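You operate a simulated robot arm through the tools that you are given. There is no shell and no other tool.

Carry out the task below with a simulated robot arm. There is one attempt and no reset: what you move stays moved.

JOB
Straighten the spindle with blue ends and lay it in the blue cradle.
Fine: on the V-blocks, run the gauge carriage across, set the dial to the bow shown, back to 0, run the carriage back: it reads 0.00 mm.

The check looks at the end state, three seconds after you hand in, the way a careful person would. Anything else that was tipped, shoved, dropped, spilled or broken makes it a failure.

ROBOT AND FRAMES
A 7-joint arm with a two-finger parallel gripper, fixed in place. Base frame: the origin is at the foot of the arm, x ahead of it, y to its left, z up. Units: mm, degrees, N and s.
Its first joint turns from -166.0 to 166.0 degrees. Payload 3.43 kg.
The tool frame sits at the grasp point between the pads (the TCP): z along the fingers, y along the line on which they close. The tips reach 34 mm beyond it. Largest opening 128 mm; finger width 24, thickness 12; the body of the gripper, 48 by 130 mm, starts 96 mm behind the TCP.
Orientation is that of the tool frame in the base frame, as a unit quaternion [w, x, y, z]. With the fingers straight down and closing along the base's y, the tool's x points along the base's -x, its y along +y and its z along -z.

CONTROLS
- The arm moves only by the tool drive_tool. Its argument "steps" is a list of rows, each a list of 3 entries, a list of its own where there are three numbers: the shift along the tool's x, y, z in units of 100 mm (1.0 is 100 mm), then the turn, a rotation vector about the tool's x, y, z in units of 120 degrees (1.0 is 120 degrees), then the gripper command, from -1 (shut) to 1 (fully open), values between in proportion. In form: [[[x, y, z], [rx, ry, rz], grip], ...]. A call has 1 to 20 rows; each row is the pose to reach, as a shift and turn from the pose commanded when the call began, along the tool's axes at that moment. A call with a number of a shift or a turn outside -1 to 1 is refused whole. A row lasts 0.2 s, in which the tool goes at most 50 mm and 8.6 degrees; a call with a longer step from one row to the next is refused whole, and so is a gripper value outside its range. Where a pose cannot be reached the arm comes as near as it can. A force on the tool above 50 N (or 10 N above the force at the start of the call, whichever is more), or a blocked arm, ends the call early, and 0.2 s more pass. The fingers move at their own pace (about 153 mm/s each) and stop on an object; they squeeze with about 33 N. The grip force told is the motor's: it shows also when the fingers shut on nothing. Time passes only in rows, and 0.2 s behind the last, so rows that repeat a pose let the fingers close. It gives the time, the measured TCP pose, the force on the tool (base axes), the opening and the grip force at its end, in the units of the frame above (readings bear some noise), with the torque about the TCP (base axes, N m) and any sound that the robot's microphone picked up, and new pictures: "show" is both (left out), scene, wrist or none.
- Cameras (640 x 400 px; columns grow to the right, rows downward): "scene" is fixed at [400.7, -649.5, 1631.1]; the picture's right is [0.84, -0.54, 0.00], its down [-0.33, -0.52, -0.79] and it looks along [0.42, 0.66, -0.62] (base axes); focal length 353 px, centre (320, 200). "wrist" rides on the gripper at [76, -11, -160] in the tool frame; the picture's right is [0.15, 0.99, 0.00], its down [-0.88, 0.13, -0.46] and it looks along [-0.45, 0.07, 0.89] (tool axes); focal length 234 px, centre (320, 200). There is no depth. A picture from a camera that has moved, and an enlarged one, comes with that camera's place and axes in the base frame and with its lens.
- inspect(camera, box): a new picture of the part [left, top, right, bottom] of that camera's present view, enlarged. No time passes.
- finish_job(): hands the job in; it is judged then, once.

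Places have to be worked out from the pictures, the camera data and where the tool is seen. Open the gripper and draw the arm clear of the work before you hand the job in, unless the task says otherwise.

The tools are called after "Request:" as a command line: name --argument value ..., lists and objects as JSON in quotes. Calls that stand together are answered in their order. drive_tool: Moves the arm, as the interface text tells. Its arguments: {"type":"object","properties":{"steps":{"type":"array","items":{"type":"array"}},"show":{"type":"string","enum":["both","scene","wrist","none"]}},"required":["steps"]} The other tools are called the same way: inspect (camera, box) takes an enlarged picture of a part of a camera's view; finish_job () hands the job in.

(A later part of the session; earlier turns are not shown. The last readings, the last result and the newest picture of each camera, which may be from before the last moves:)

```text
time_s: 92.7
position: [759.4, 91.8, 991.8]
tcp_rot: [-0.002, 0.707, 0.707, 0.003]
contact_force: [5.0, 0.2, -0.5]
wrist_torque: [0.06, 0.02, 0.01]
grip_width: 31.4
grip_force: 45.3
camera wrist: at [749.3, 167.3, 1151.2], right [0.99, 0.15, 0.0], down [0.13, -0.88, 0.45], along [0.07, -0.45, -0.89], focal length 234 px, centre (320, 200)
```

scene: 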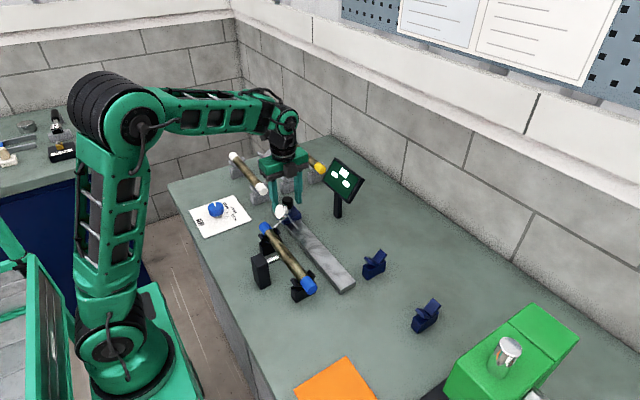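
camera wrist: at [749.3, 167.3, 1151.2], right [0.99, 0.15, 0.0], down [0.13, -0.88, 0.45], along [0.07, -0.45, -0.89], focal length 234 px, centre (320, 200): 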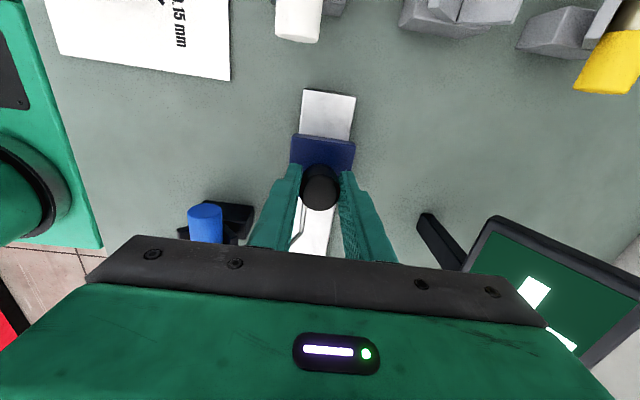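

Gripped at 31.4 mm with only 5 N side force. I pull the carriage toward −y slowly, 30 mm first, watching the force.

Request:
drive_tool --steps '[[[-0.03, 0, 0], [0, 0, 0], -1], [[-0.07, 0, 0], [0, 0, 0], -1], [[-0.12, 0, 0], [0, 0, 0], -1], [[-0.18, 0, 0], [0, 0, 0], -1], [[-0.24, 0, 0], [0, 0, 0], -1], [[-0.28, 0, 0], [0, 0, 0], -1], [[-0.3, 0, 0], [0, 0, 0], -1]]' --show "both"

Request:
inspect --camera "scene" --box '[240, 160, 380, 270]'

```text
time_s: 94.3
position: [760.5, 62.5, 991.5]
tcp_rot: [-0.002, 0.707, 0.707, 0.002]
contact_force: [4.6, 1.0, 12.0]
wrist_torque: [-0.06, 0.19, 0.12]
grip_width: 31.6
grip_force: 45.2
camera wrist: at [749.1, 137.7, 1151.1], right [0.99, 0.15, 0.0], down [0.13, -0.88, 0.45], along [0.07, -0.45, -0.89], focal length 234 px, centre (320, 200)
```

scene: 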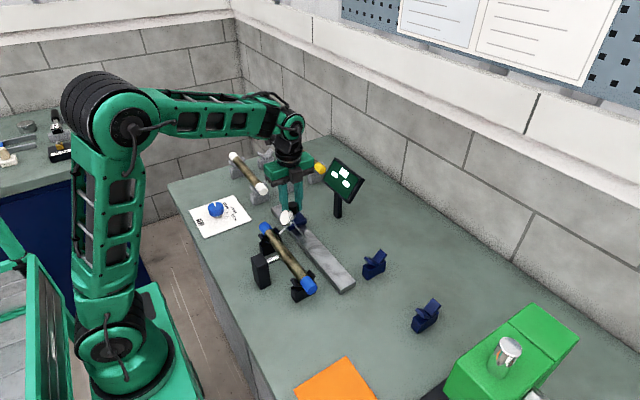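
wrist: 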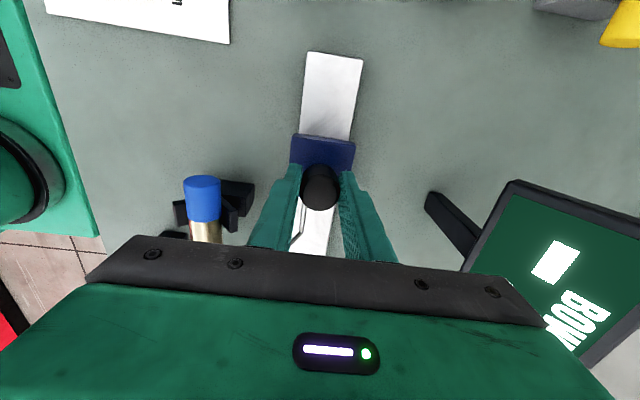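

```text
3.64 times, centred on (310, 215) of scene
camera zoom: at [400.7, -649.5, 1631.1], right [0.84, -0.54, 0.0], down [-0.33, -0.52, -0.79], along [0.42, 0.66, -0.62], focal length 1283 px, centre (356, 146)
```

zoom: 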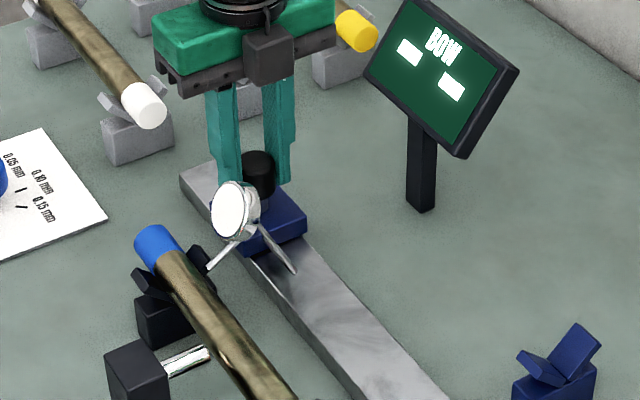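

The carriage slides freely. I continue 100 mm, easing up 1 mm to relieve the slight downward push.

Request:
drive_tool --steps '[[[-0.05, 0, -0.005], [0, 0, 0], -1], [[-0.12, 0, -0.01], [0, 0, 0], -1], [[-0.2, 0, -0.01], [0, 0, 0], -1], [[-0.3, 0, -0.01], [0, 0, 0], -1], [[-0.4, 0, -0.01], [0, 0, 0], -1], [[-0.5, 0, -0.01], [0, 0, 0], -1], [[-0.6, 0, -0.01], [0, 0, 0], -1], [[-0.7, 0, -0.01], [0, 0, 0], -1], [[-0.8, 0, -0.01], [0, 0, 0], -1], [[-0.88, 0, -0.01], [0, 0, 0], -1], [[-0.95, 0, -0.01], [0, 0, 0], -1], [[-1.0, 0, -0.01], [0, 0, 0], -1]]' --show "both"

Request:
inspect --camera "scene" --box '[250, 170, 390, 300]'

```text
time_s: 96.9
position: [760.0, -37.8, 991.7]
tcp_rot: [-0.002, 0.708, 0.706, 0.004]
contact_force: [18.4, 0.7, 27.7]
wrist_torque: [-0.1, -0.02, 0.02]
grip_width: 31.7
grip_force: 45.5
camera wrist: at [748.9, 37.5, 1151.0], right [0.99, 0.14, 0.0], down [0.13, -0.88, 0.45], along [0.07, -0.45, -0.89], focal length 234 px, centre (320, 200)
```

scene: 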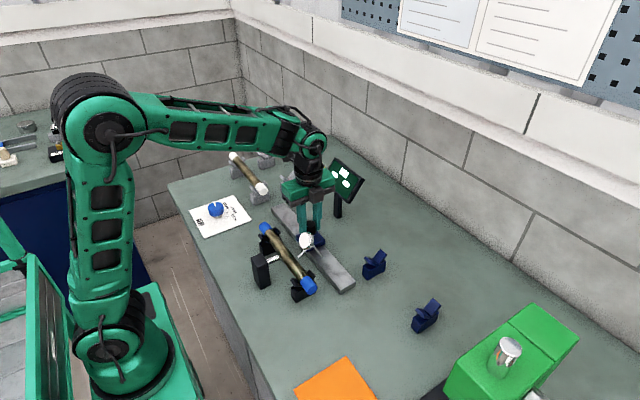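
wrist: 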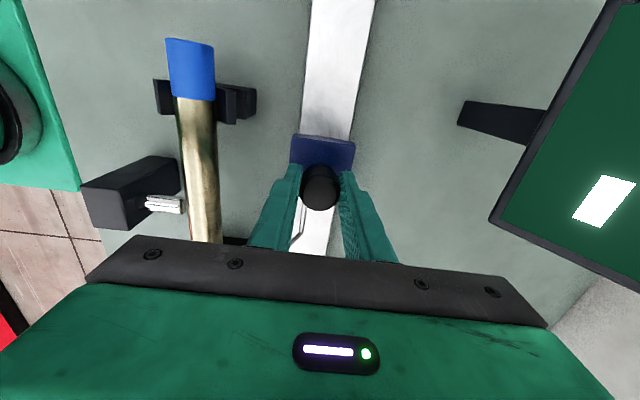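

```text
3.08 times, centred on (320, 235) of scene
camera zoom: at [400.7, -649.5, 1631.1], right [0.84, -0.54, 0.0], down [-0.33, -0.52, -0.79], along [0.42, 0.66, -0.62], focal length 1086 px, centre (320, 92)
```

zoom: 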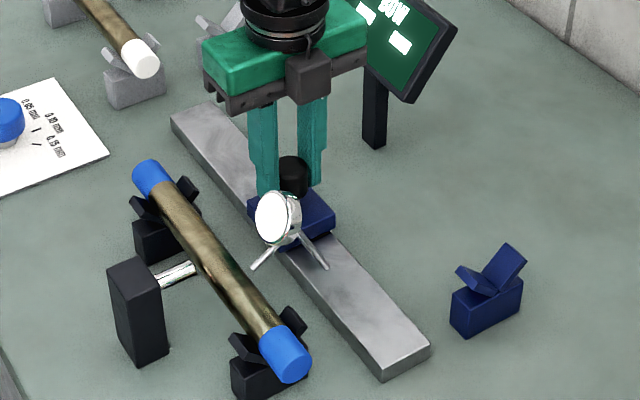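

Forces are building (18 N in x, 28 N up), so I first relieve by easing +2 mm in x and up 2.5 mm.

Request:
drive_tool --steps '[[[0, 0.01, -0.01], [0, 0, 0], -1], [[0, 0.018, -0.02], [0, 0, 0], -1], [[0, 0.018, -0.025], [0, 0, 0], -1]]' --show "none"

```text
time_s: 97.7
position: [760.7, -38.4, 991.5]
tcp_rot: [-0.004, 0.707, 0.707, 0.0]
contact_force: [-2.4, 1.0, -10.4]
wrist_torque: [-0.31, -0.79, 0.02]
grip_width: 31.8
grip_force: 45.1
```

Forces relaxed. I continue another 70 mm toward −y with small compensation.

Request:
drive_tool --steps '[[[-0.05, 0, 0.005], [0, 0, 0], -1], [[-0.12, 0, 0.005], [0, 0, 0], -1], [[-0.2, 0, 0.005], [0, 0, 0], -1], [[-0.3, 0, 0.003], [0, 0, 0], -1], [[-0.4, 0, 0.0], [0, 0, 0], -1], [[-0.5, 0, 0], [0, 0, 0], -1], [[-0.6, 0, -0.003], [0, 0, 0], -1], [[-0.67, 0, -0.005], [0, 0, 0], -1], [[-0.7, 0, -0.005], [0, 0, 0], -1]]' --show "both"

Request:
inspect --camera "scene" --box '[250, 140, 400, 310]'

```text
time_s: 99.7
position: [760.8, -105.6, 994.7]
tcp_rot: [-0.002, 0.706, 0.708, 0.004]
contact_force: [-27.6, 33.8, 3.5]
wrist_torque: [0.57, 1.12, 0.0]
grip_width: 32.0
grip_force: 45.2
camera wrist: at [749.2, -30.6, 1154.1], right [0.99, 0.15, 0.0], down [0.13, -0.88, 0.45], along [0.07, -0.44, -0.89], focal length 234 px, centre (320, 200)
```

scene: 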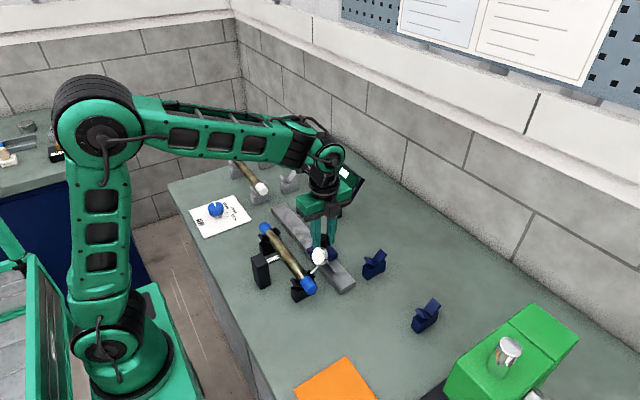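
wrist: 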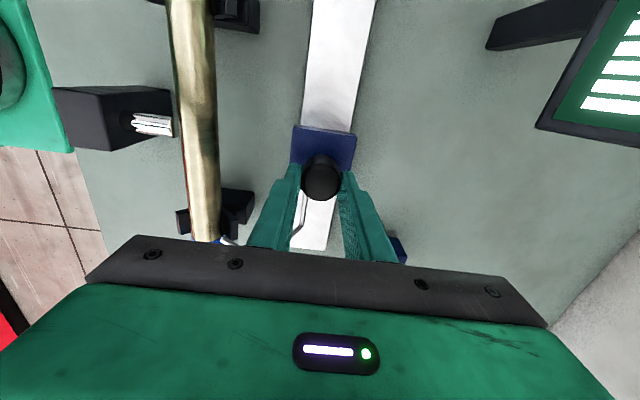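

```text
2.35 times, centred on (325, 225) of scene
camera zoom: at [400.7, -649.5, 1631.1], right [0.84, -0.54, 0.0], down [-0.33, -0.52, -0.79], along [0.42, 0.66, -0.62], focal length 830 px, centre (308, 141)
```

zoom: 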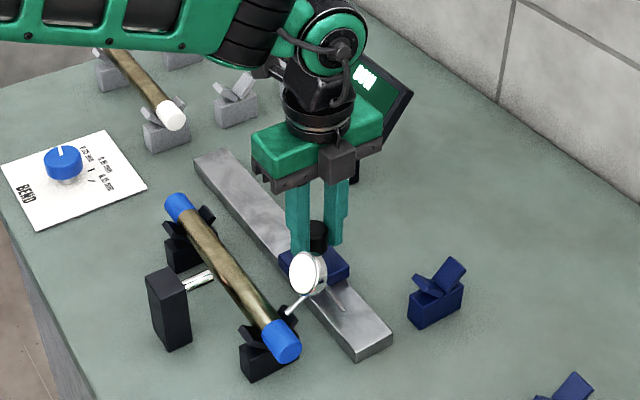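

The carriage hit its end stop (34 N in y at y≈−106) and the display content changed. I look at the display.

Request:
inspect --camera "wrist" --box '[520, 0, 640, 150]'

Request:
inspect --camera "scene" --box '[320, 140, 380, 210]'

```text
2.67 times, centred on (580, 75) of wrist
camera zoom: at [749.2, -30.6, 1154.1], right [0.99, 0.15, 0.0], down [0.13, -0.88, 0.45], along [0.07, -0.44, -0.89], focal length 624 px, centre (-373, 533)
```

zoom: 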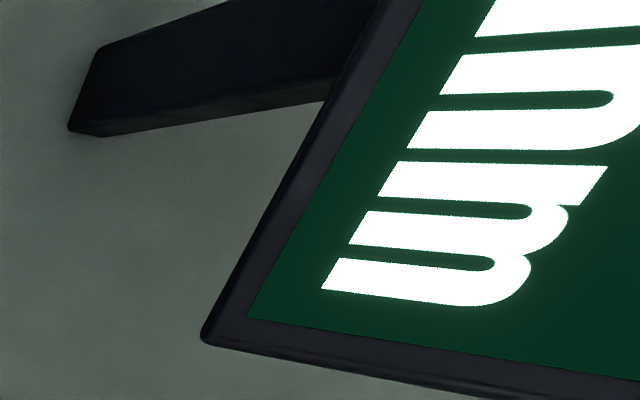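

```text
5.71 times, centred on (350, 175) of scene
camera zoom: at [400.7, -649.5, 1631.1], right [0.84, -0.54, 0.0], down [-0.33, -0.52, -0.79], along [0.42, 0.66, -0.62], focal length 2017 px, centre (149, 343)
```

zoom: 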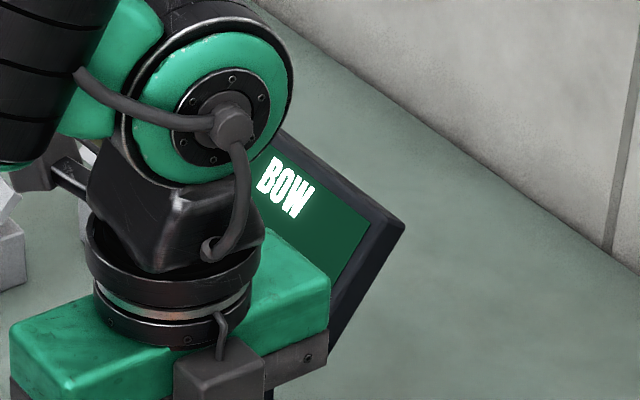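

The display now ends in "mm", so the bow is measured. I relax the forces (−2 mm in x, +2 mm in y) and then open the gripper to release the knob.

Request:
drive_tool --steps '[[[0.008, -0.01, 0], [0, 0, 0], -1], [[0.016, -0.02, 0], [0, 0, 0], -1], [[0.02, -0.022, 0], [0, 0, 0], -1], [[0.02, -0.022, 0], [0, 0, 0], -1]]' --show "none"

```text
time_s: 100.7
position: [761.3, -106.9, 994.5]
tcp_rot: [0.0, 0.708, 0.706, 0.003]
contact_force: [-1.7, 19.3, 12.7]
wrist_torque: [0.36, 0.51, -0.01]
grip_width: 31.3
grip_force: 44.9
```

Forces are low enough. I open the gripper and rise above the knob.

Request:
drive_tool --steps '[[[0.01, 0, 0], [0, 0, 0], -0.6], [[0.015, 0, 0], [0, 0, 0], -0.3], [[0.015, 0, 0], [0, 0, 0], 0], [[0.015, 0, 0], [0, 0, 0], 0], [[0.015, 0, -0.15], [0, 0, 0], 0], [[0.015, 0, -0.35], [0, 0, 0], 0], [[0.015, 0, -0.6], [0, 0, 0], 0], [[0.015, 0, -0.85], [0, 0, 0], 0], [[0.015, 0, -1.0], [0, 0, 0], 0], [[0.015, 0, -1.0], [0, 0, 0], 0]]' --show "both"

Request:
inspect --camera "scene" --box '[300, 140, 380, 220]'

Request:
inspect --camera "scene" --box '[240, 200, 370, 310]'

```text
time_s: 102.9
position: [758.7, -105.3, 1094.5]
tcp_rot: [-0.002, 0.708, 0.706, 0.003]
contact_force: [-0.3, -0.1, 0.1]
wrist_torque: [-0.01, -0.03, -0.01]
grip_width: 63.9
grip_force: 0.0
camera wrist: at [748.9, -30.1, 1253.9], right [0.99, 0.15, 0.0], down [0.13, -0.88, 0.45], along [0.07, -0.45, -0.89], focal length 234 px, centre (320, 200)
```

scene: 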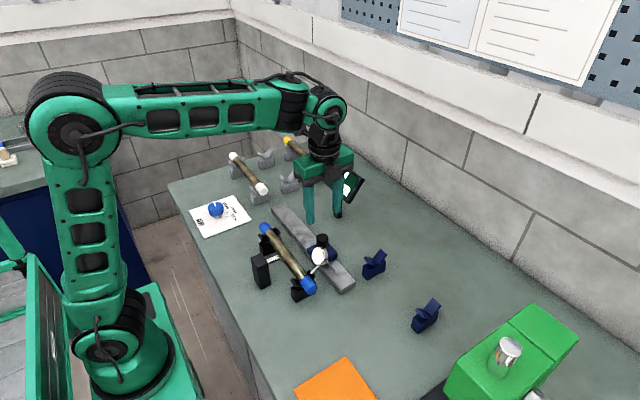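
wrist: 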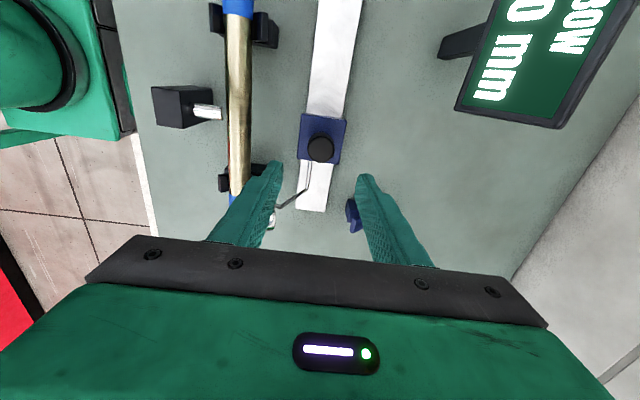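

```text
5.00 times, centred on (340, 180) of scene
camera zoom: at [400.7, -649.5, 1631.1], right [0.84, -0.54, 0.0], down [-0.33, -0.52, -0.79], along [0.42, 0.66, -0.62], focal length 1765 px, centre (220, 300)
```

zoom: 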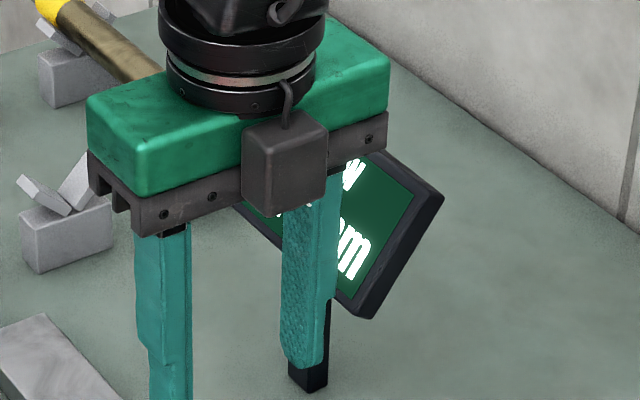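

```text
3.64 times, centred on (305, 255) of scene
camera zoom: at [400.7, -649.5, 1631.1], right [0.84, -0.54, 0.0], down [-0.33, -0.52, -0.79], along [0.42, 0.66, -0.62], focal length 1283 px, centre (374, 0)
```

zoom: 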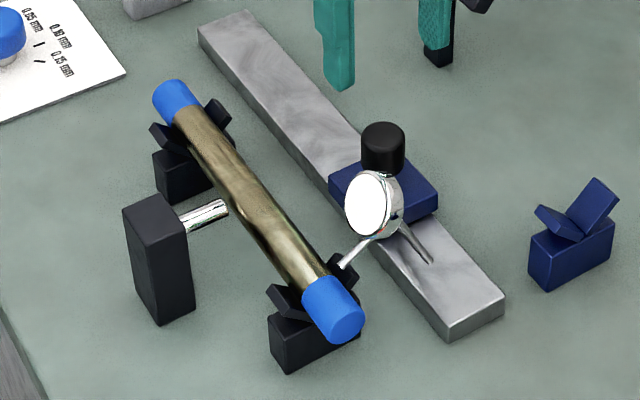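

The display ends in "…0 mm" (likely 0.10 mm); I'll read it fully once the arm is out of the way. I rise and go along x≈758 toward +y on the way to the dial (centre ≈(583,231)).

Request:
drive_tool --steps '[[[0.1, 0, -0.15], [0, 0, 0], 0], [[0.3, 0, -0.35], [0, 0, 0], 0], [[0.55, 0, -0.5], [0, 0, 0], 0], [[0.8, 0, -0.55], [0, 0, 0], 0], [[1.0, 0, -0.55], [0, 0, 0], 0]]' --show "none"

Request:
drive_tool --steps '[[[0.25, 0, 0], [0, 0, 0], 0], [[0.5, 0, 0], [0, 0, 0], 0], [[0.75, 0, 0], [0, 0, 0], 0], [[1.0, 0, 0], [0, 0, 0], 0]]' --show "none"

Request:
drive_tool --steps '[[[0.25, 0, 0], [0, 0, 0], 0], [[0.5, 0, 0], [0, 0, 0], 0], [[0.75, 0, 0], [0, 0, 0], 0], [[1.0, 0, 0], [0, 0, 0], 0], [[1.0, 0, 0], [0, 0, 0], 0]]' --show "both"

Request:
inspect --camera "scene" --box '[310, 145, 380, 215]'

```text
time_s: 104.1
position: [761.4, -6.0, 1149.8]
tcp_rot: [-0.002, 0.707, 0.707, 0.002]
contact_force: [0.5, -0.3, -0.3]
wrist_torque: [-0.01, 0.01, 0.0]
grip_width: 63.9
grip_force: 0.0
```

```text
time_s: 105.1
position: [757.7, 93.6, 1149.8]
tcp_rot: [-0.001, 0.707, 0.707, 0.003]
contact_force: [0.4, 0.2, -0.2]
wrist_torque: [0.03, 0.01, -0.02]
grip_width: 64.1
grip_force: 0.1
```

```text
time_s: 106.3
position: [758.6, 193.7, 1149.3]
tcp_rot: [-0.001, 0.707, 0.707, 0.003]
contact_force: [1.2, -0.5, 0.1]
wrist_torque: [0.02, 0.0, 0.01]
grip_width: 63.8
grip_force: 0.0
camera wrist: at [747.7, 269.6, 1310.4], right [0.99, 0.14, 0.0], down [0.13, -0.88, 0.45], along [0.07, -0.44, -0.89], focal length 234 px, centre (320, 200)
```

scene: 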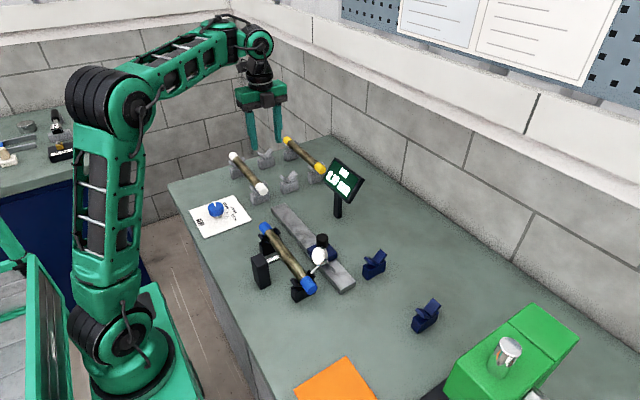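
wrist: 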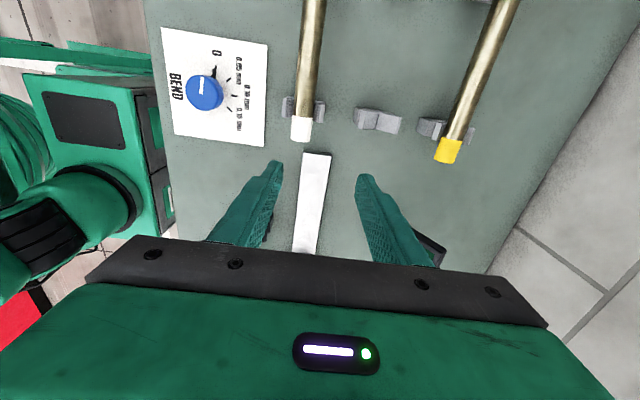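

```text
5.71 times, centred on (345, 180) of scene
camera zoom: at [400.7, -649.5, 1631.1], right [0.84, -0.54, 0.0], down [-0.33, -0.52, -0.79], along [0.42, 0.66, -0.62], focal length 2017 px, centre (177, 314)
```

zoom: 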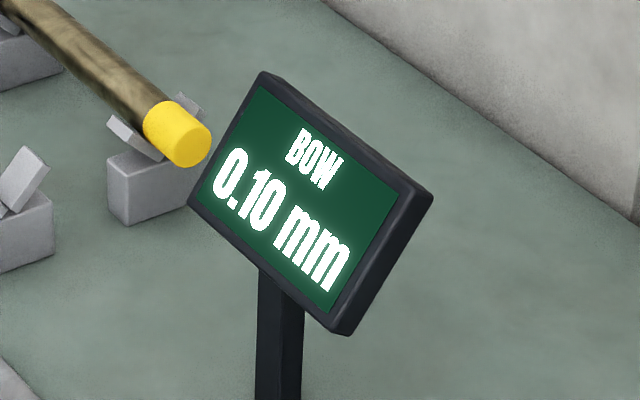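

The display clearly shows BOW 0.10 mm. I zoom on the dial to measure its centre and mark directions.

Request:
inspect --camera "wrist" --box '[160, 25, 280, 150]'

Request:
inspect --camera "scene" --box '[180, 180, 260, 240]'

```text
3.20 times, centred on (220, 88) of wrist
camera zoom: at [747.7, 269.6, 1310.4], right [0.99, 0.14, 0.0], down [0.13, -0.88, 0.45], along [0.07, -0.44, -0.89], focal length 749 px, centre (640, 560)
```

zoom: 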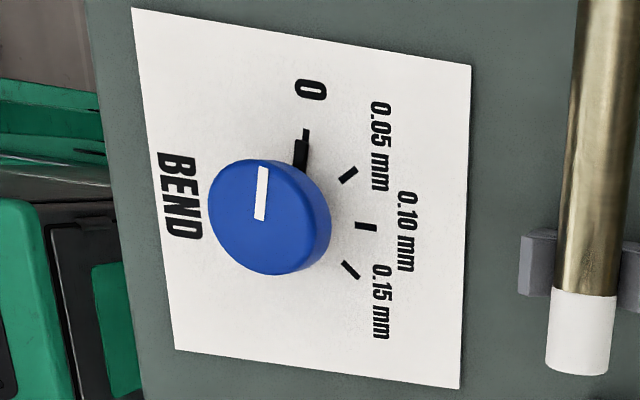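

```text
6.67 times, centred on (220, 210) of scene
camera zoom: at [400.7, -649.5, 1631.1], right [0.84, -0.54, 0.0], down [-0.33, -0.52, -0.79], along [0.42, 0.66, -0.62], focal length 2353 px, centre (987, 133)
```

zoom: 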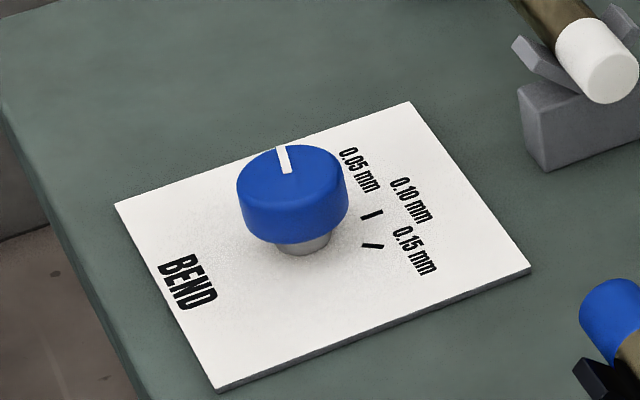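

Ticks sit around centre ≈(583,230): 0 near +82°, 0.10 near 0° (toward +x). For a precise straight-down look I rotate the tool back to its original yaw while moving to about (659,241), putting the camera right above the dial.

Request:
drive_tool --steps '[[[0.04, -0.08, 0], [0, 0, -0.07], 0], [[0.08, -0.16, 0], [0, 0, -0.14], 0], [[0.13, -0.25, 0], [0, 0, -0.21], 0], [[0.18, -0.35, 0], [0, 0, -0.28], 0], [[0.22, -0.45, 0], [0, 0, -0.35], 0], [[0.27, -0.55, 0], [0, 0, -0.42], 0], [[0.32, -0.66, 0], [0, 0, -0.49], 0], [[0.37, -0.77, 0], [0, 0, -0.56], 0], [[0.42, -0.88, 0], [0, 0, -0.63], 0], [[0.46, -0.96, 0], [0, 0, -0.7], 0], [[0.47, -1.0, 0], [0, 0, -0.75], 0], [[0.47, -1.0, 0], [0, 0, -0.75], 0], [[0.47, -1.0, 0], [0, 0, -0.75], 0]]' --show "both"

Request:
inspect --camera "wrist" --box '[260, 30, 380, 130]'

```text
time_s: 109.1
position: [658.0, 240.4, 1151.3]
tcp_rot: [0.001, 0.0, 1.0, 0.003]
contact_force: [0.0, 0.1, 0.9]
wrist_torque: [0.01, -0.04, 0.02]
grip_width: 64.1
grip_force: 0.0
camera wrist: at [583.4, 229.0, 1310.1], right [-0.15, 0.99, 0.01], down [0.88, 0.13, 0.46], along [0.45, 0.07, -0.89], focal length 234 px, centre (320, 200)
```

scene: 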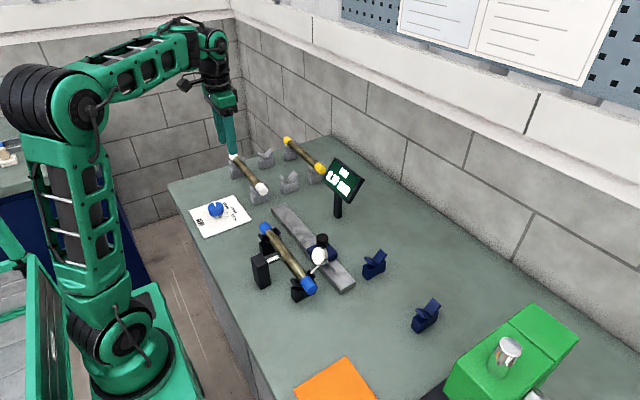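
wrist: 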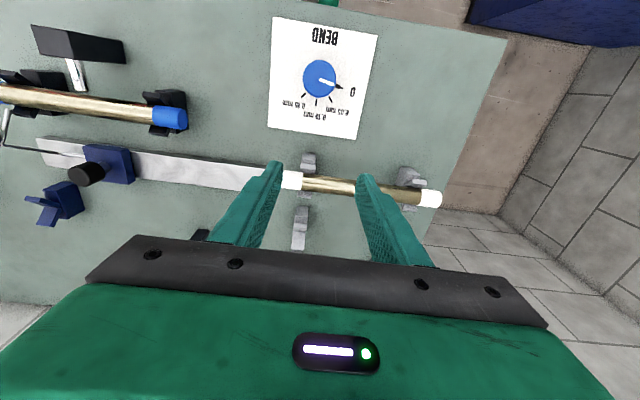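

```text
4.00 times, centred on (320, 80) of wrist
camera zoom: at [583.4, 229.0, 1310.1], right [-0.15, 0.99, 0.01], down [0.88, 0.13, 0.46], along [0.45, 0.07, -0.89], focal length 937 px, centre (320, 680)
```

zoom: 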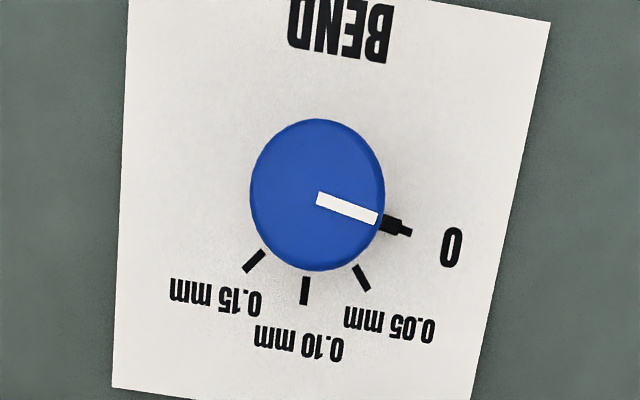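

Looking straight down: dial centre (583.2,230.3), marks 40° apart (0 at 80°, 0.05 at 40°, 0.10 at 0°); knob ≈48 mm wide. So 0.10 needs exactly 80° clockwise. I go above it with yaw +45° so the fingers avoid the index mark and the turn stays in a comfortable range.

Request:
drive_tool --steps '[[[0.09, -0.01, 0], [0, 0, -0.05], 0.1], [[0.19, -0.025, 0], [0, 0, -0.1], 0.2], [[0.29, -0.04, 0.05], [0, 0, -0.15], 0.25], [[0.39, -0.055, 0.12], [0, 0, -0.2], 0.25], [[0.49, -0.07, 0.2], [0, 0, -0.25], 0.25], [[0.59, -0.085, 0.3], [0, 0, -0.3], 0.25], [[0.68, -0.095, 0.4], [0, 0, -0.35], 0.25], [[0.75, -0.1, 0.5], [0, 0, -0.375], 0.25], [[0.75, -0.1, 0.5], [0, 0, -0.375], 0.25], [[0.75, -0.1, 0.5], [0, 0, -0.375], 0.25]]' --show "both"

Request:
inspect --camera "wrist" --box '[200, 60, 440, 250]'

```text
time_s: 111.3
position: [584.3, 232.2, 1102.2]
tcp_rot: [0.001, -0.382, 0.924, 0.002]
contact_force: [0.3, -0.1, 1.0]
wrist_torque: [0.0, -0.01, -0.01]
grip_width: 80.0
grip_force: 0.0
camera wrist: at [539.0, 169.1, 1260.2], right [-0.8, 0.6, 0.0], down [0.53, 0.71, 0.46], along [0.27, 0.37, -0.89], focal length 234 px, centre (320, 200)
```

scene: 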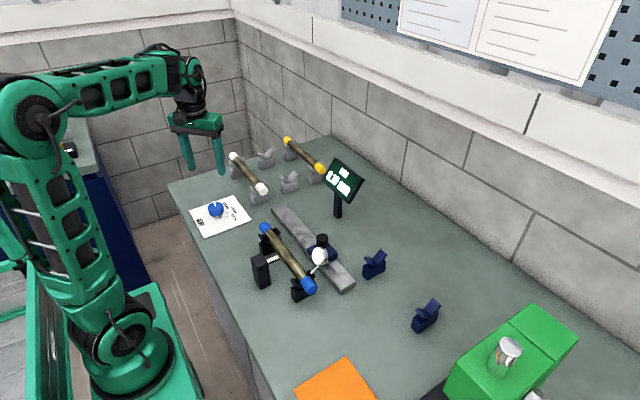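
wrist: 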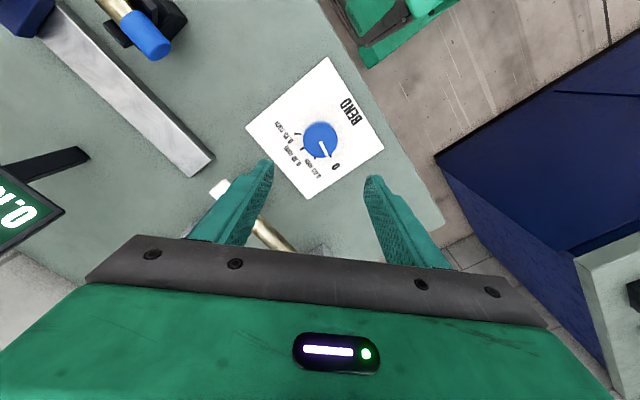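

```text
2.11 times, centred on (320, 155) of wrist
camera zoom: at [539.0, 169.1, 1260.2], right [-0.8, 0.6, 0.0], down [0.53, 0.71, 0.46], along [0.27, 0.37, -0.89], focal length 493 px, centre (320, 295)
```

zoom: 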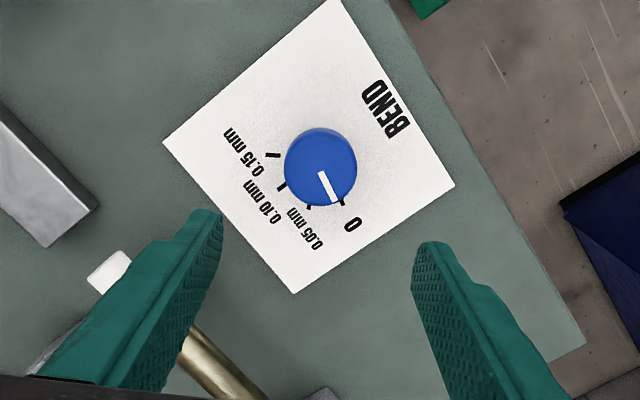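

Well centred over the dial. I trim 2 mm and descend 100 mm.

Request:
drive_tool --steps '[[[0.01, 0, 0.15], [0, 0, 0], 0.25], [[0.02, 0, 0.4], [0, 0, 0], 0.25], [[0.02, 0, 0.65], [0, 0, 0], 0.25], [[0.02, 0, 0.9], [0, 0, 0], 0.25], [[0.02, 0, 1.0], [0, 0, 0], 0.25], [[0.02, 0, 1.0], [0, 0, 0], 0.25]]' --show "both"

Request:
inspect --camera "wrist" --box '[200, 60, 440, 250]'

Request:
inspect --camera "scene" --box '[170, 150, 270, 240]'

```text
time_s: 112.7
position: [583.7, 231.7, 1001.8]
tcp_rot: [0.002, -0.382, 0.924, 0.004]
contact_force: [-0.4, -0.5, 0.4]
wrist_torque: [-0.01, 0.01, 0.01]
grip_width: 79.9
grip_force: 0.2
camera wrist: at [538.4, 169.7, 1158.8], right [-0.8, 0.6, 0.0], down [0.53, 0.71, 0.46], along [0.27, 0.37, -0.89], focal length 234 px, centre (320, 200)
```

scene: 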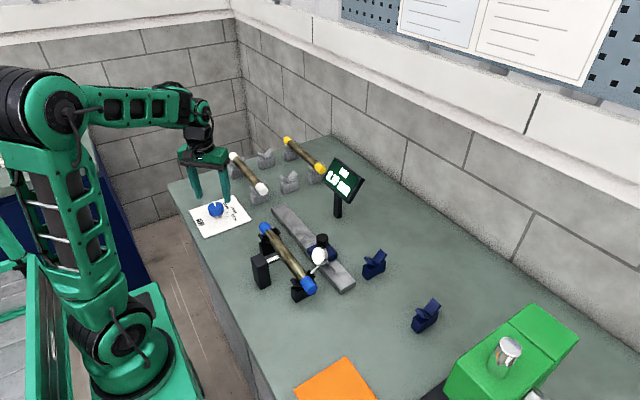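
wrist: 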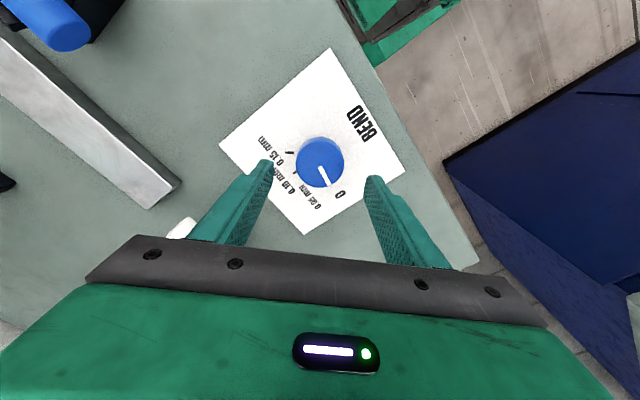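

```text
2.11 times, centred on (320, 155) of wrist
camera zoom: at [538.4, 169.7, 1158.8], right [-0.8, 0.6, 0.0], down [0.53, 0.71, 0.46], along [0.27, 0.37, -0.89], focal length 493 px, centre (320, 295)
```

zoom: 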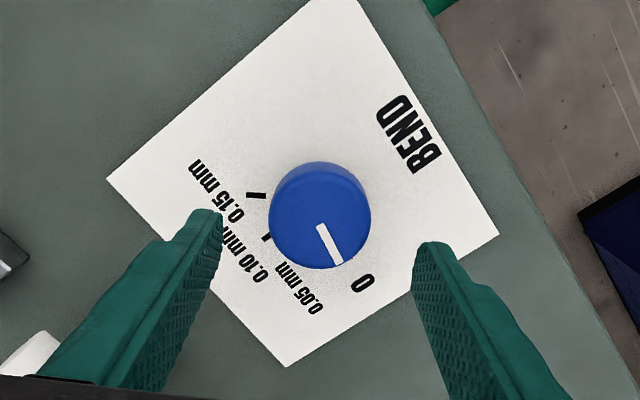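

```text
4.44 times, centred on (220, 195) of scene
camera zoom: at [400.7, -649.5, 1631.1], right [0.84, -0.54, 0.0], down [-0.33, -0.52, -0.79], along [0.42, 0.66, -0.62], focal length 1568 px, centre (764, 222)
```

zoom: 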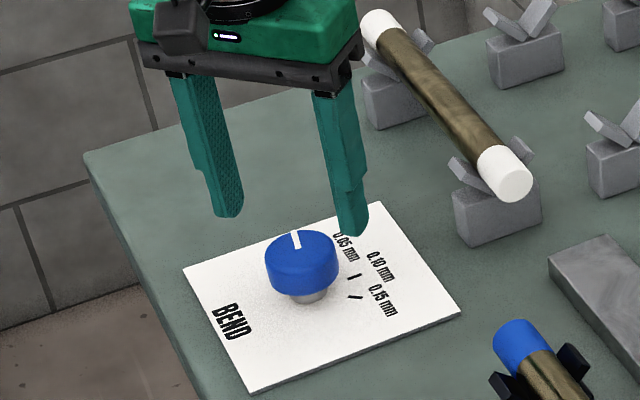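

Knob top ≈z 943, centre within 2 mm of the tool axis. I trim 1.5 mm and descend to TCP z≈956 (tips ≈922, about 24 mm above the plate).

Request:
drive_tool --steps '[[[0.01, 0, 0.1], [0, 0, 0], 0.25], [[0.015, 0, 0.2], [0, 0, 0], 0.25], [[0.015, 0, 0.3], [0, 0, 0], 0.25], [[0.015, 0, 0.4], [0, 0, 0], 0.25], [[0.015, 0, 0.46], [0, 0, 0], 0.25], [[0.015, 0, 0.46], [0, 0, 0], 0.25]]' --show "both"

Request:
inspect --camera "wrist" --box '[200, 60, 440, 250]'

Request:
inspect --camera "scene" --box '[170, 160, 270, 240]'

```text
time_s: 114.1
position: [582.9, 230.8, 955.2]
tcp_rot: [0.002, -0.383, 0.924, 0.003]
contact_force: [0.1, -0.4, 0.6]
wrist_torque: [0.01, -0.02, 0.03]
grip_width: 80.1
grip_force: 0.0
camera wrist: at [536.9, 168.8, 1114.0], right [-0.8, 0.6, 0.0], down [0.53, 0.71, 0.46], along [0.27, 0.37, -0.89], focal length 234 px, centre (320, 200)
```

scene: 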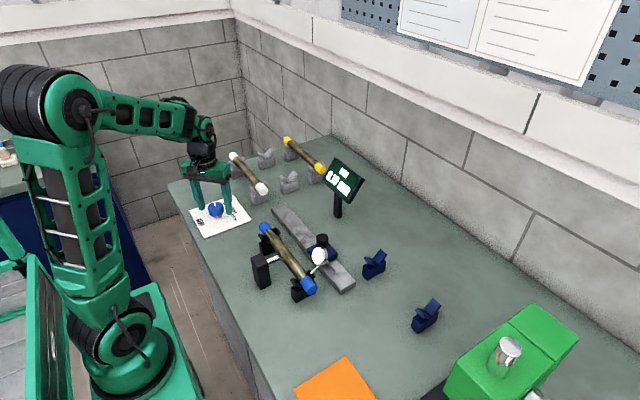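
wrist: 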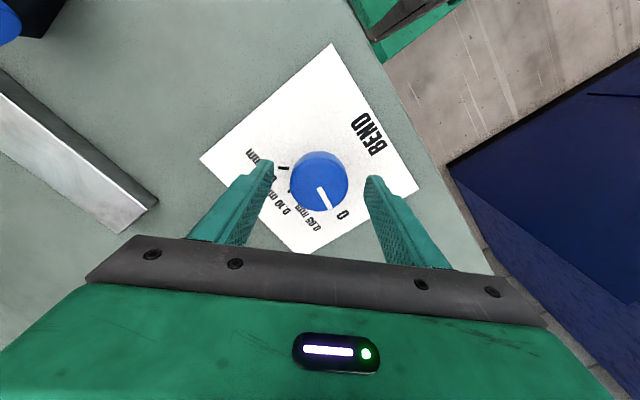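

```text
2.11 times, centred on (320, 155) of wrist
camera zoom: at [536.9, 168.8, 1114.0], right [-0.8, 0.6, 0.0], down [0.53, 0.71, 0.46], along [0.27, 0.37, -0.89], focal length 493 px, centre (320, 295)
```

zoom: 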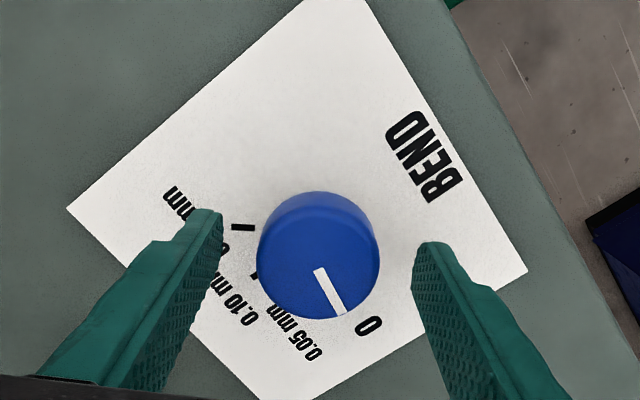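

```text
5.00 times, centred on (220, 200) of scene
camera zoom: at [400.7, -649.5, 1631.1], right [0.84, -0.54, 0.0], down [-0.33, -0.52, -0.79], along [0.42, 0.66, -0.62], focal length 1765 px, centre (820, 200)
```

zoom: 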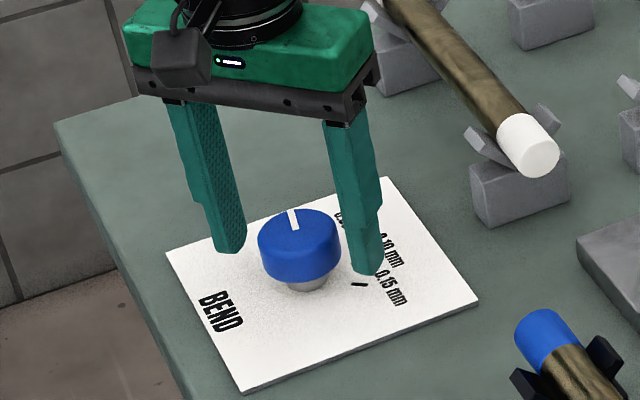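

The knob sits centred between the fingers. I close on it.

Request:
drive_tool --steps '[[[0, 0, 0], [0, 0, 0], 0.0], [[0, 0, 0], [0, 0, 0], -0.15], [[0, 0, 0], [0, 0, 0], -0.3], [[0, 0, 0], [0, 0, 0], -0.6], [[0, 0, 0], [0, 0, 0], -1], [[0, 0, 0], [0, 0, 0], -1]]' --show "wrist"

Request:
inspect --camera "wrist" --box '[200, 60, 440, 250]'

```text
time_s: 115.5
position: [582.6, 231.2, 955.4]
tcp_rot: [0.002, -0.382, 0.924, 0.003]
contact_force: [7.6, -7.6, -0.3]
wrist_torque: [-0.59, -0.49, 0.0]
grip_width: 47.6
grip_force: 45.2
camera wrist: at [537.4, 168.3, 1114.1], right [-0.8, 0.6, 0.0], down [0.53, 0.71, 0.46], along [0.27, 0.37, -0.89], focal length 234 px, centre (320, 200)
```

wrist: 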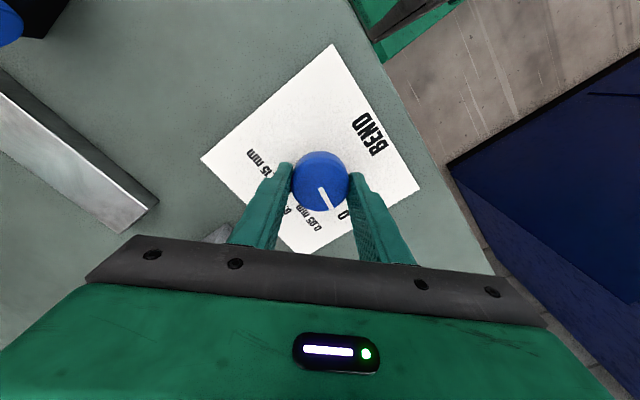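

```text
2.11 times, centred on (320, 155) of wrist
camera zoom: at [537.4, 168.3, 1114.1], right [-0.8, 0.6, 0.0], down [0.53, 0.71, 0.46], along [0.27, 0.37, -0.89], focal length 493 px, centre (320, 295)
```

zoom: 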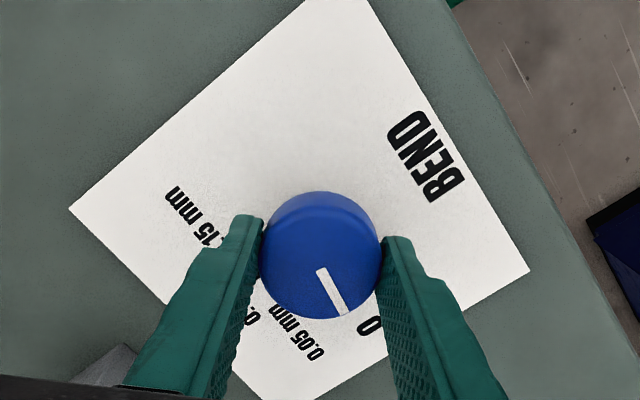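

Firm grip (47.6 mm) with pointer still at 0. I turn the knob clockwise by exactly 80° in one smooth 20-row motion to the 0.10 mark.

Request:
drive_tool --steps '[[[0, -0.005, 0], [0, 0, 0.0333], -1], [[0, -0.008, 0], [0, 0, 0.0667], -1], [[0, -0.008, 0], [0, 0, 0.1], -1], [[0, -0.008, 0], [0, 0, 0.1333], -1], [[0, -0.008, 0], [0, 0, 0.1667], -1], [[0, -0.008, 0], [0, 0, 0.2], -1], [[0, -0.008, 0], [0, 0, 0.2333], -1], [[0, -0.008, 0], [0, 0, 0.2667], -1], [[0, -0.008, 0], [0, 0, 0.3], -1], [[0, -0.008, 0], [0, 0, 0.3333], -1], [[0, -0.008, 0], [0, 0, 0.3667], -1], [[0, -0.008, 0], [0, 0, 0.4], -1], [[0, -0.008, 0], [0, 0, 0.4333], -1], [[0, -0.008, 0], [0, 0, 0.4667], -1], [[0, -0.008, 0], [0, 0, 0.5], -1], [[0, -0.008, 0], [0, 0, 0.5333], -1], [[0, -0.008, 0], [0, 0, 0.5667], -1], [[0, -0.008, 0], [0, 0, 0.6], -1], [[0, -0.008, 0], [0, 0, 0.6333], -1], [[0, -0.008, 0], [0, 0, 0.6667], -1]]' --show "both"

Request:
inspect --camera "wrist" --box '[200, 60, 440, 250]'

Request:
inspect --camera "scene" --box '[170, 160, 270, 240]'

```text
time_s: 119.7
position: [582.4, 229.8, 955.4]
tcp_rot: [-0.001, 0.301, 0.953, 0.004]
contact_force: [4.7, 7.1, 15.9]
wrist_torque: [-0.39, -0.28, 0.0]
grip_width: 47.8
grip_force: 45.0
camera wrist: at [514.5, 263.7, 1113.9], right [0.45, 0.89, 0.01], down [0.79, -0.4, 0.45], along [0.41, -0.2, -0.89], focal length 234 px, centre (320, 200)
```

scene: 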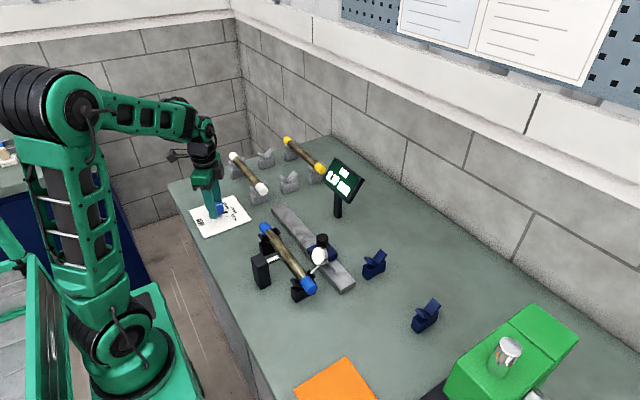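
wrist: 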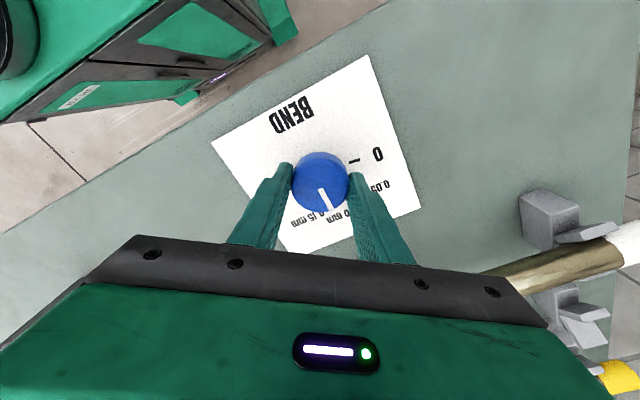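

```text
2.11 times, centred on (320, 155) of wrist
camera zoom: at [514.5, 263.7, 1113.9], right [0.45, 0.89, 0.01], down [0.79, -0.4, 0.45], along [0.41, -0.2, -0.89], focal length 493 px, centre (320, 295)
```

zoom: 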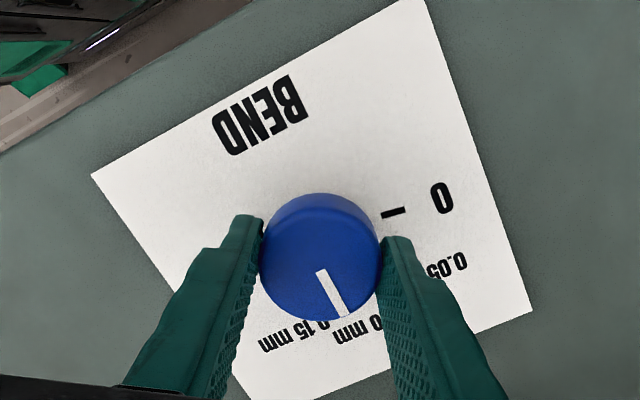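

```text
5.00 times, centred on (220, 200) of scene
camera zoom: at [400.7, -649.5, 1631.1], right [0.84, -0.54, 0.0], down [-0.33, -0.52, -0.79], along [0.42, 0.66, -0.62], focal length 1765 px, centre (820, 200)
```

zoom: 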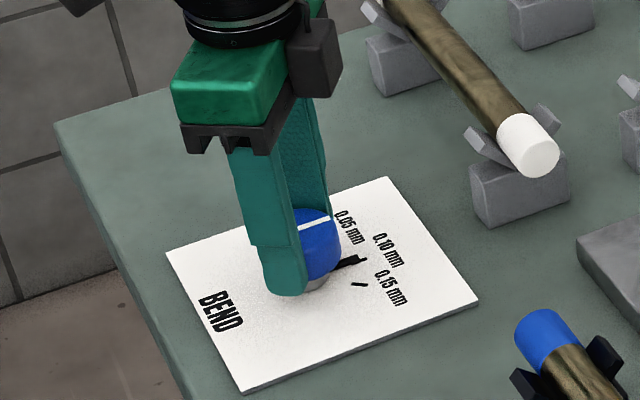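

The tool turned exactly 80° and the knob moved with it (pointer fixed relative to the fingers). I check the black index against the 0.10 tick and whether the ram moved.

Request:
inspect --camera "scene" --box '[208, 198, 248, 226]'

Request:
inspect --camera "scene" --box '[245, 225, 335, 305]'

Request:
inspect --camera "scene" --box '[310, 145, 380, 215]'

```text
14.29 times, centred on (228, 212) of scene
camera zoom: at [400.7, -649.5, 1631.1], right [0.84, -0.54, 0.0], down [-0.33, -0.52, -0.79], along [0.42, 0.66, -0.62], focal length 5042 px, centre (1634, 29)
```

zoom: 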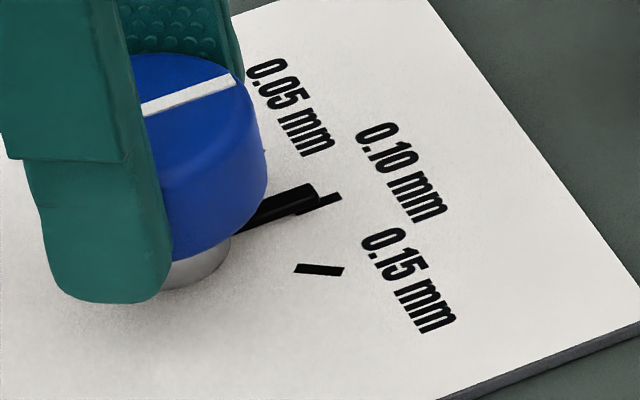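

```text
5.00 times, centred on (290, 265) of scene
camera zoom: at [400.7, -649.5, 1631.1], right [0.84, -0.54, 0.0], down [-0.33, -0.52, -0.79], along [0.42, 0.66, -0.62], focal length 1765 px, centre (470, -125)
```

zoom: 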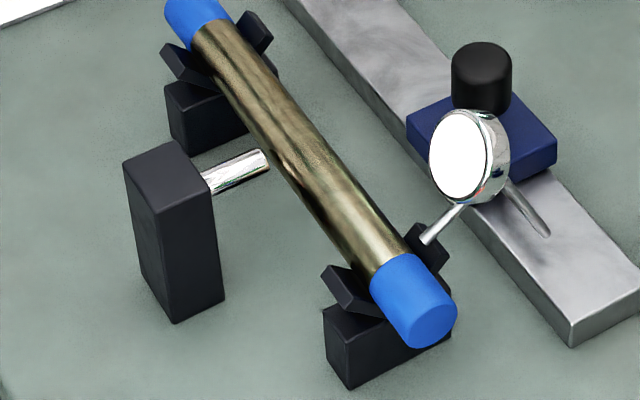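

```text
5.71 times, centred on (345, 180) of scene
camera zoom: at [400.7, -649.5, 1631.1], right [0.84, -0.54, 0.0], down [-0.33, -0.52, -0.79], along [0.42, 0.66, -0.62], focal length 2017 px, centre (177, 314)
```

zoom: 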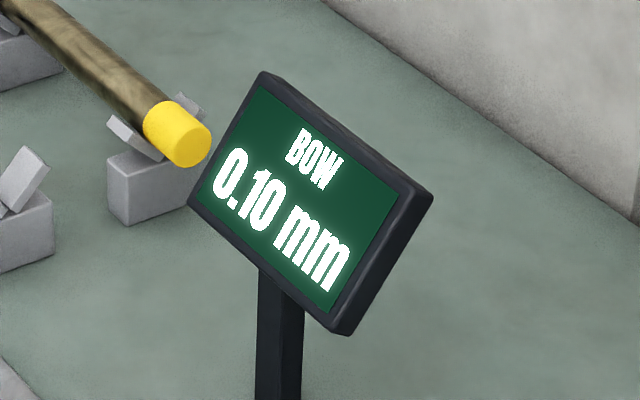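

The index lies right on the 0.10 tick and the ram has advanced to the shaft. I dwell about a second, then turn back 80° to 0.

Request:
drive_tool --steps '[[[0, 0, 0], [0, 0, 0], -1], [[0, 0, 0], [0, 0, 0], -1], [[0, 0, 0], [0, 0, 0], -1], [[0, 0, 0], [0, 0, 0], -1], [[0, 0, 0], [0, 0, 0], -1]]' --show "scene"

Request:
inspect --camera "scene" --box '[208, 198, 248, 226]'

Request:
inspect --camera "scene" --box '[250, 230, 310, 280]'

```text
time_s: 120.9
position: [582.8, 229.1, 954.8]
tcp_rot: [-0.001, 0.301, 0.954, 0.004]
contact_force: [0.9, 8.3, 11.0]
wrist_torque: [-0.12, 0.47, -0.02]
grip_width: 47.8
grip_force: 44.9
```

scene: 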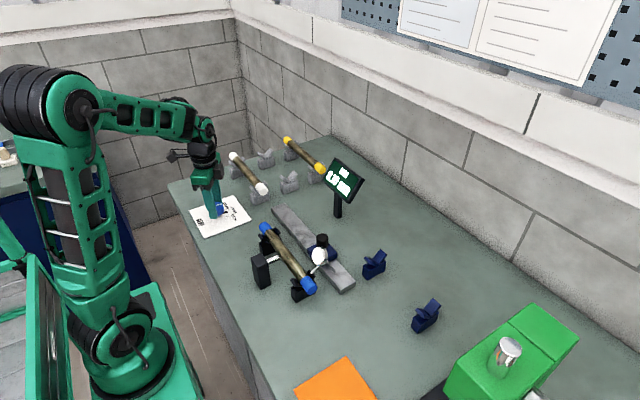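

```text
14.29 times, centred on (228, 212) of scene
camera zoom: at [400.7, -649.5, 1631.1], right [0.84, -0.54, 0.0], down [-0.33, -0.52, -0.79], along [0.42, 0.66, -0.62], focal length 5042 px, centre (1634, 29)
```

zoom: 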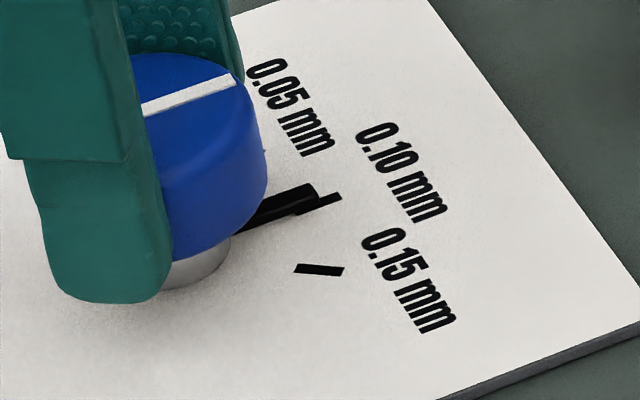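

```text
8.00 times, centred on (280, 255) of scene
camera zoom: at [400.7, -649.5, 1631.1], right [0.84, -0.54, 0.0], down [-0.33, -0.52, -0.79], along [0.42, 0.66, -0.62], focal length 2823 px, centre (640, -240)
```

zoom: 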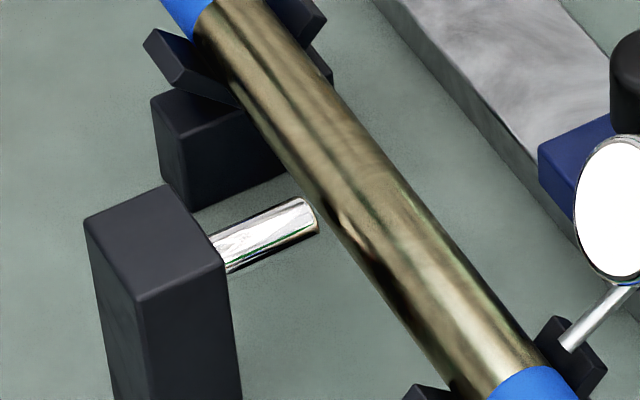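

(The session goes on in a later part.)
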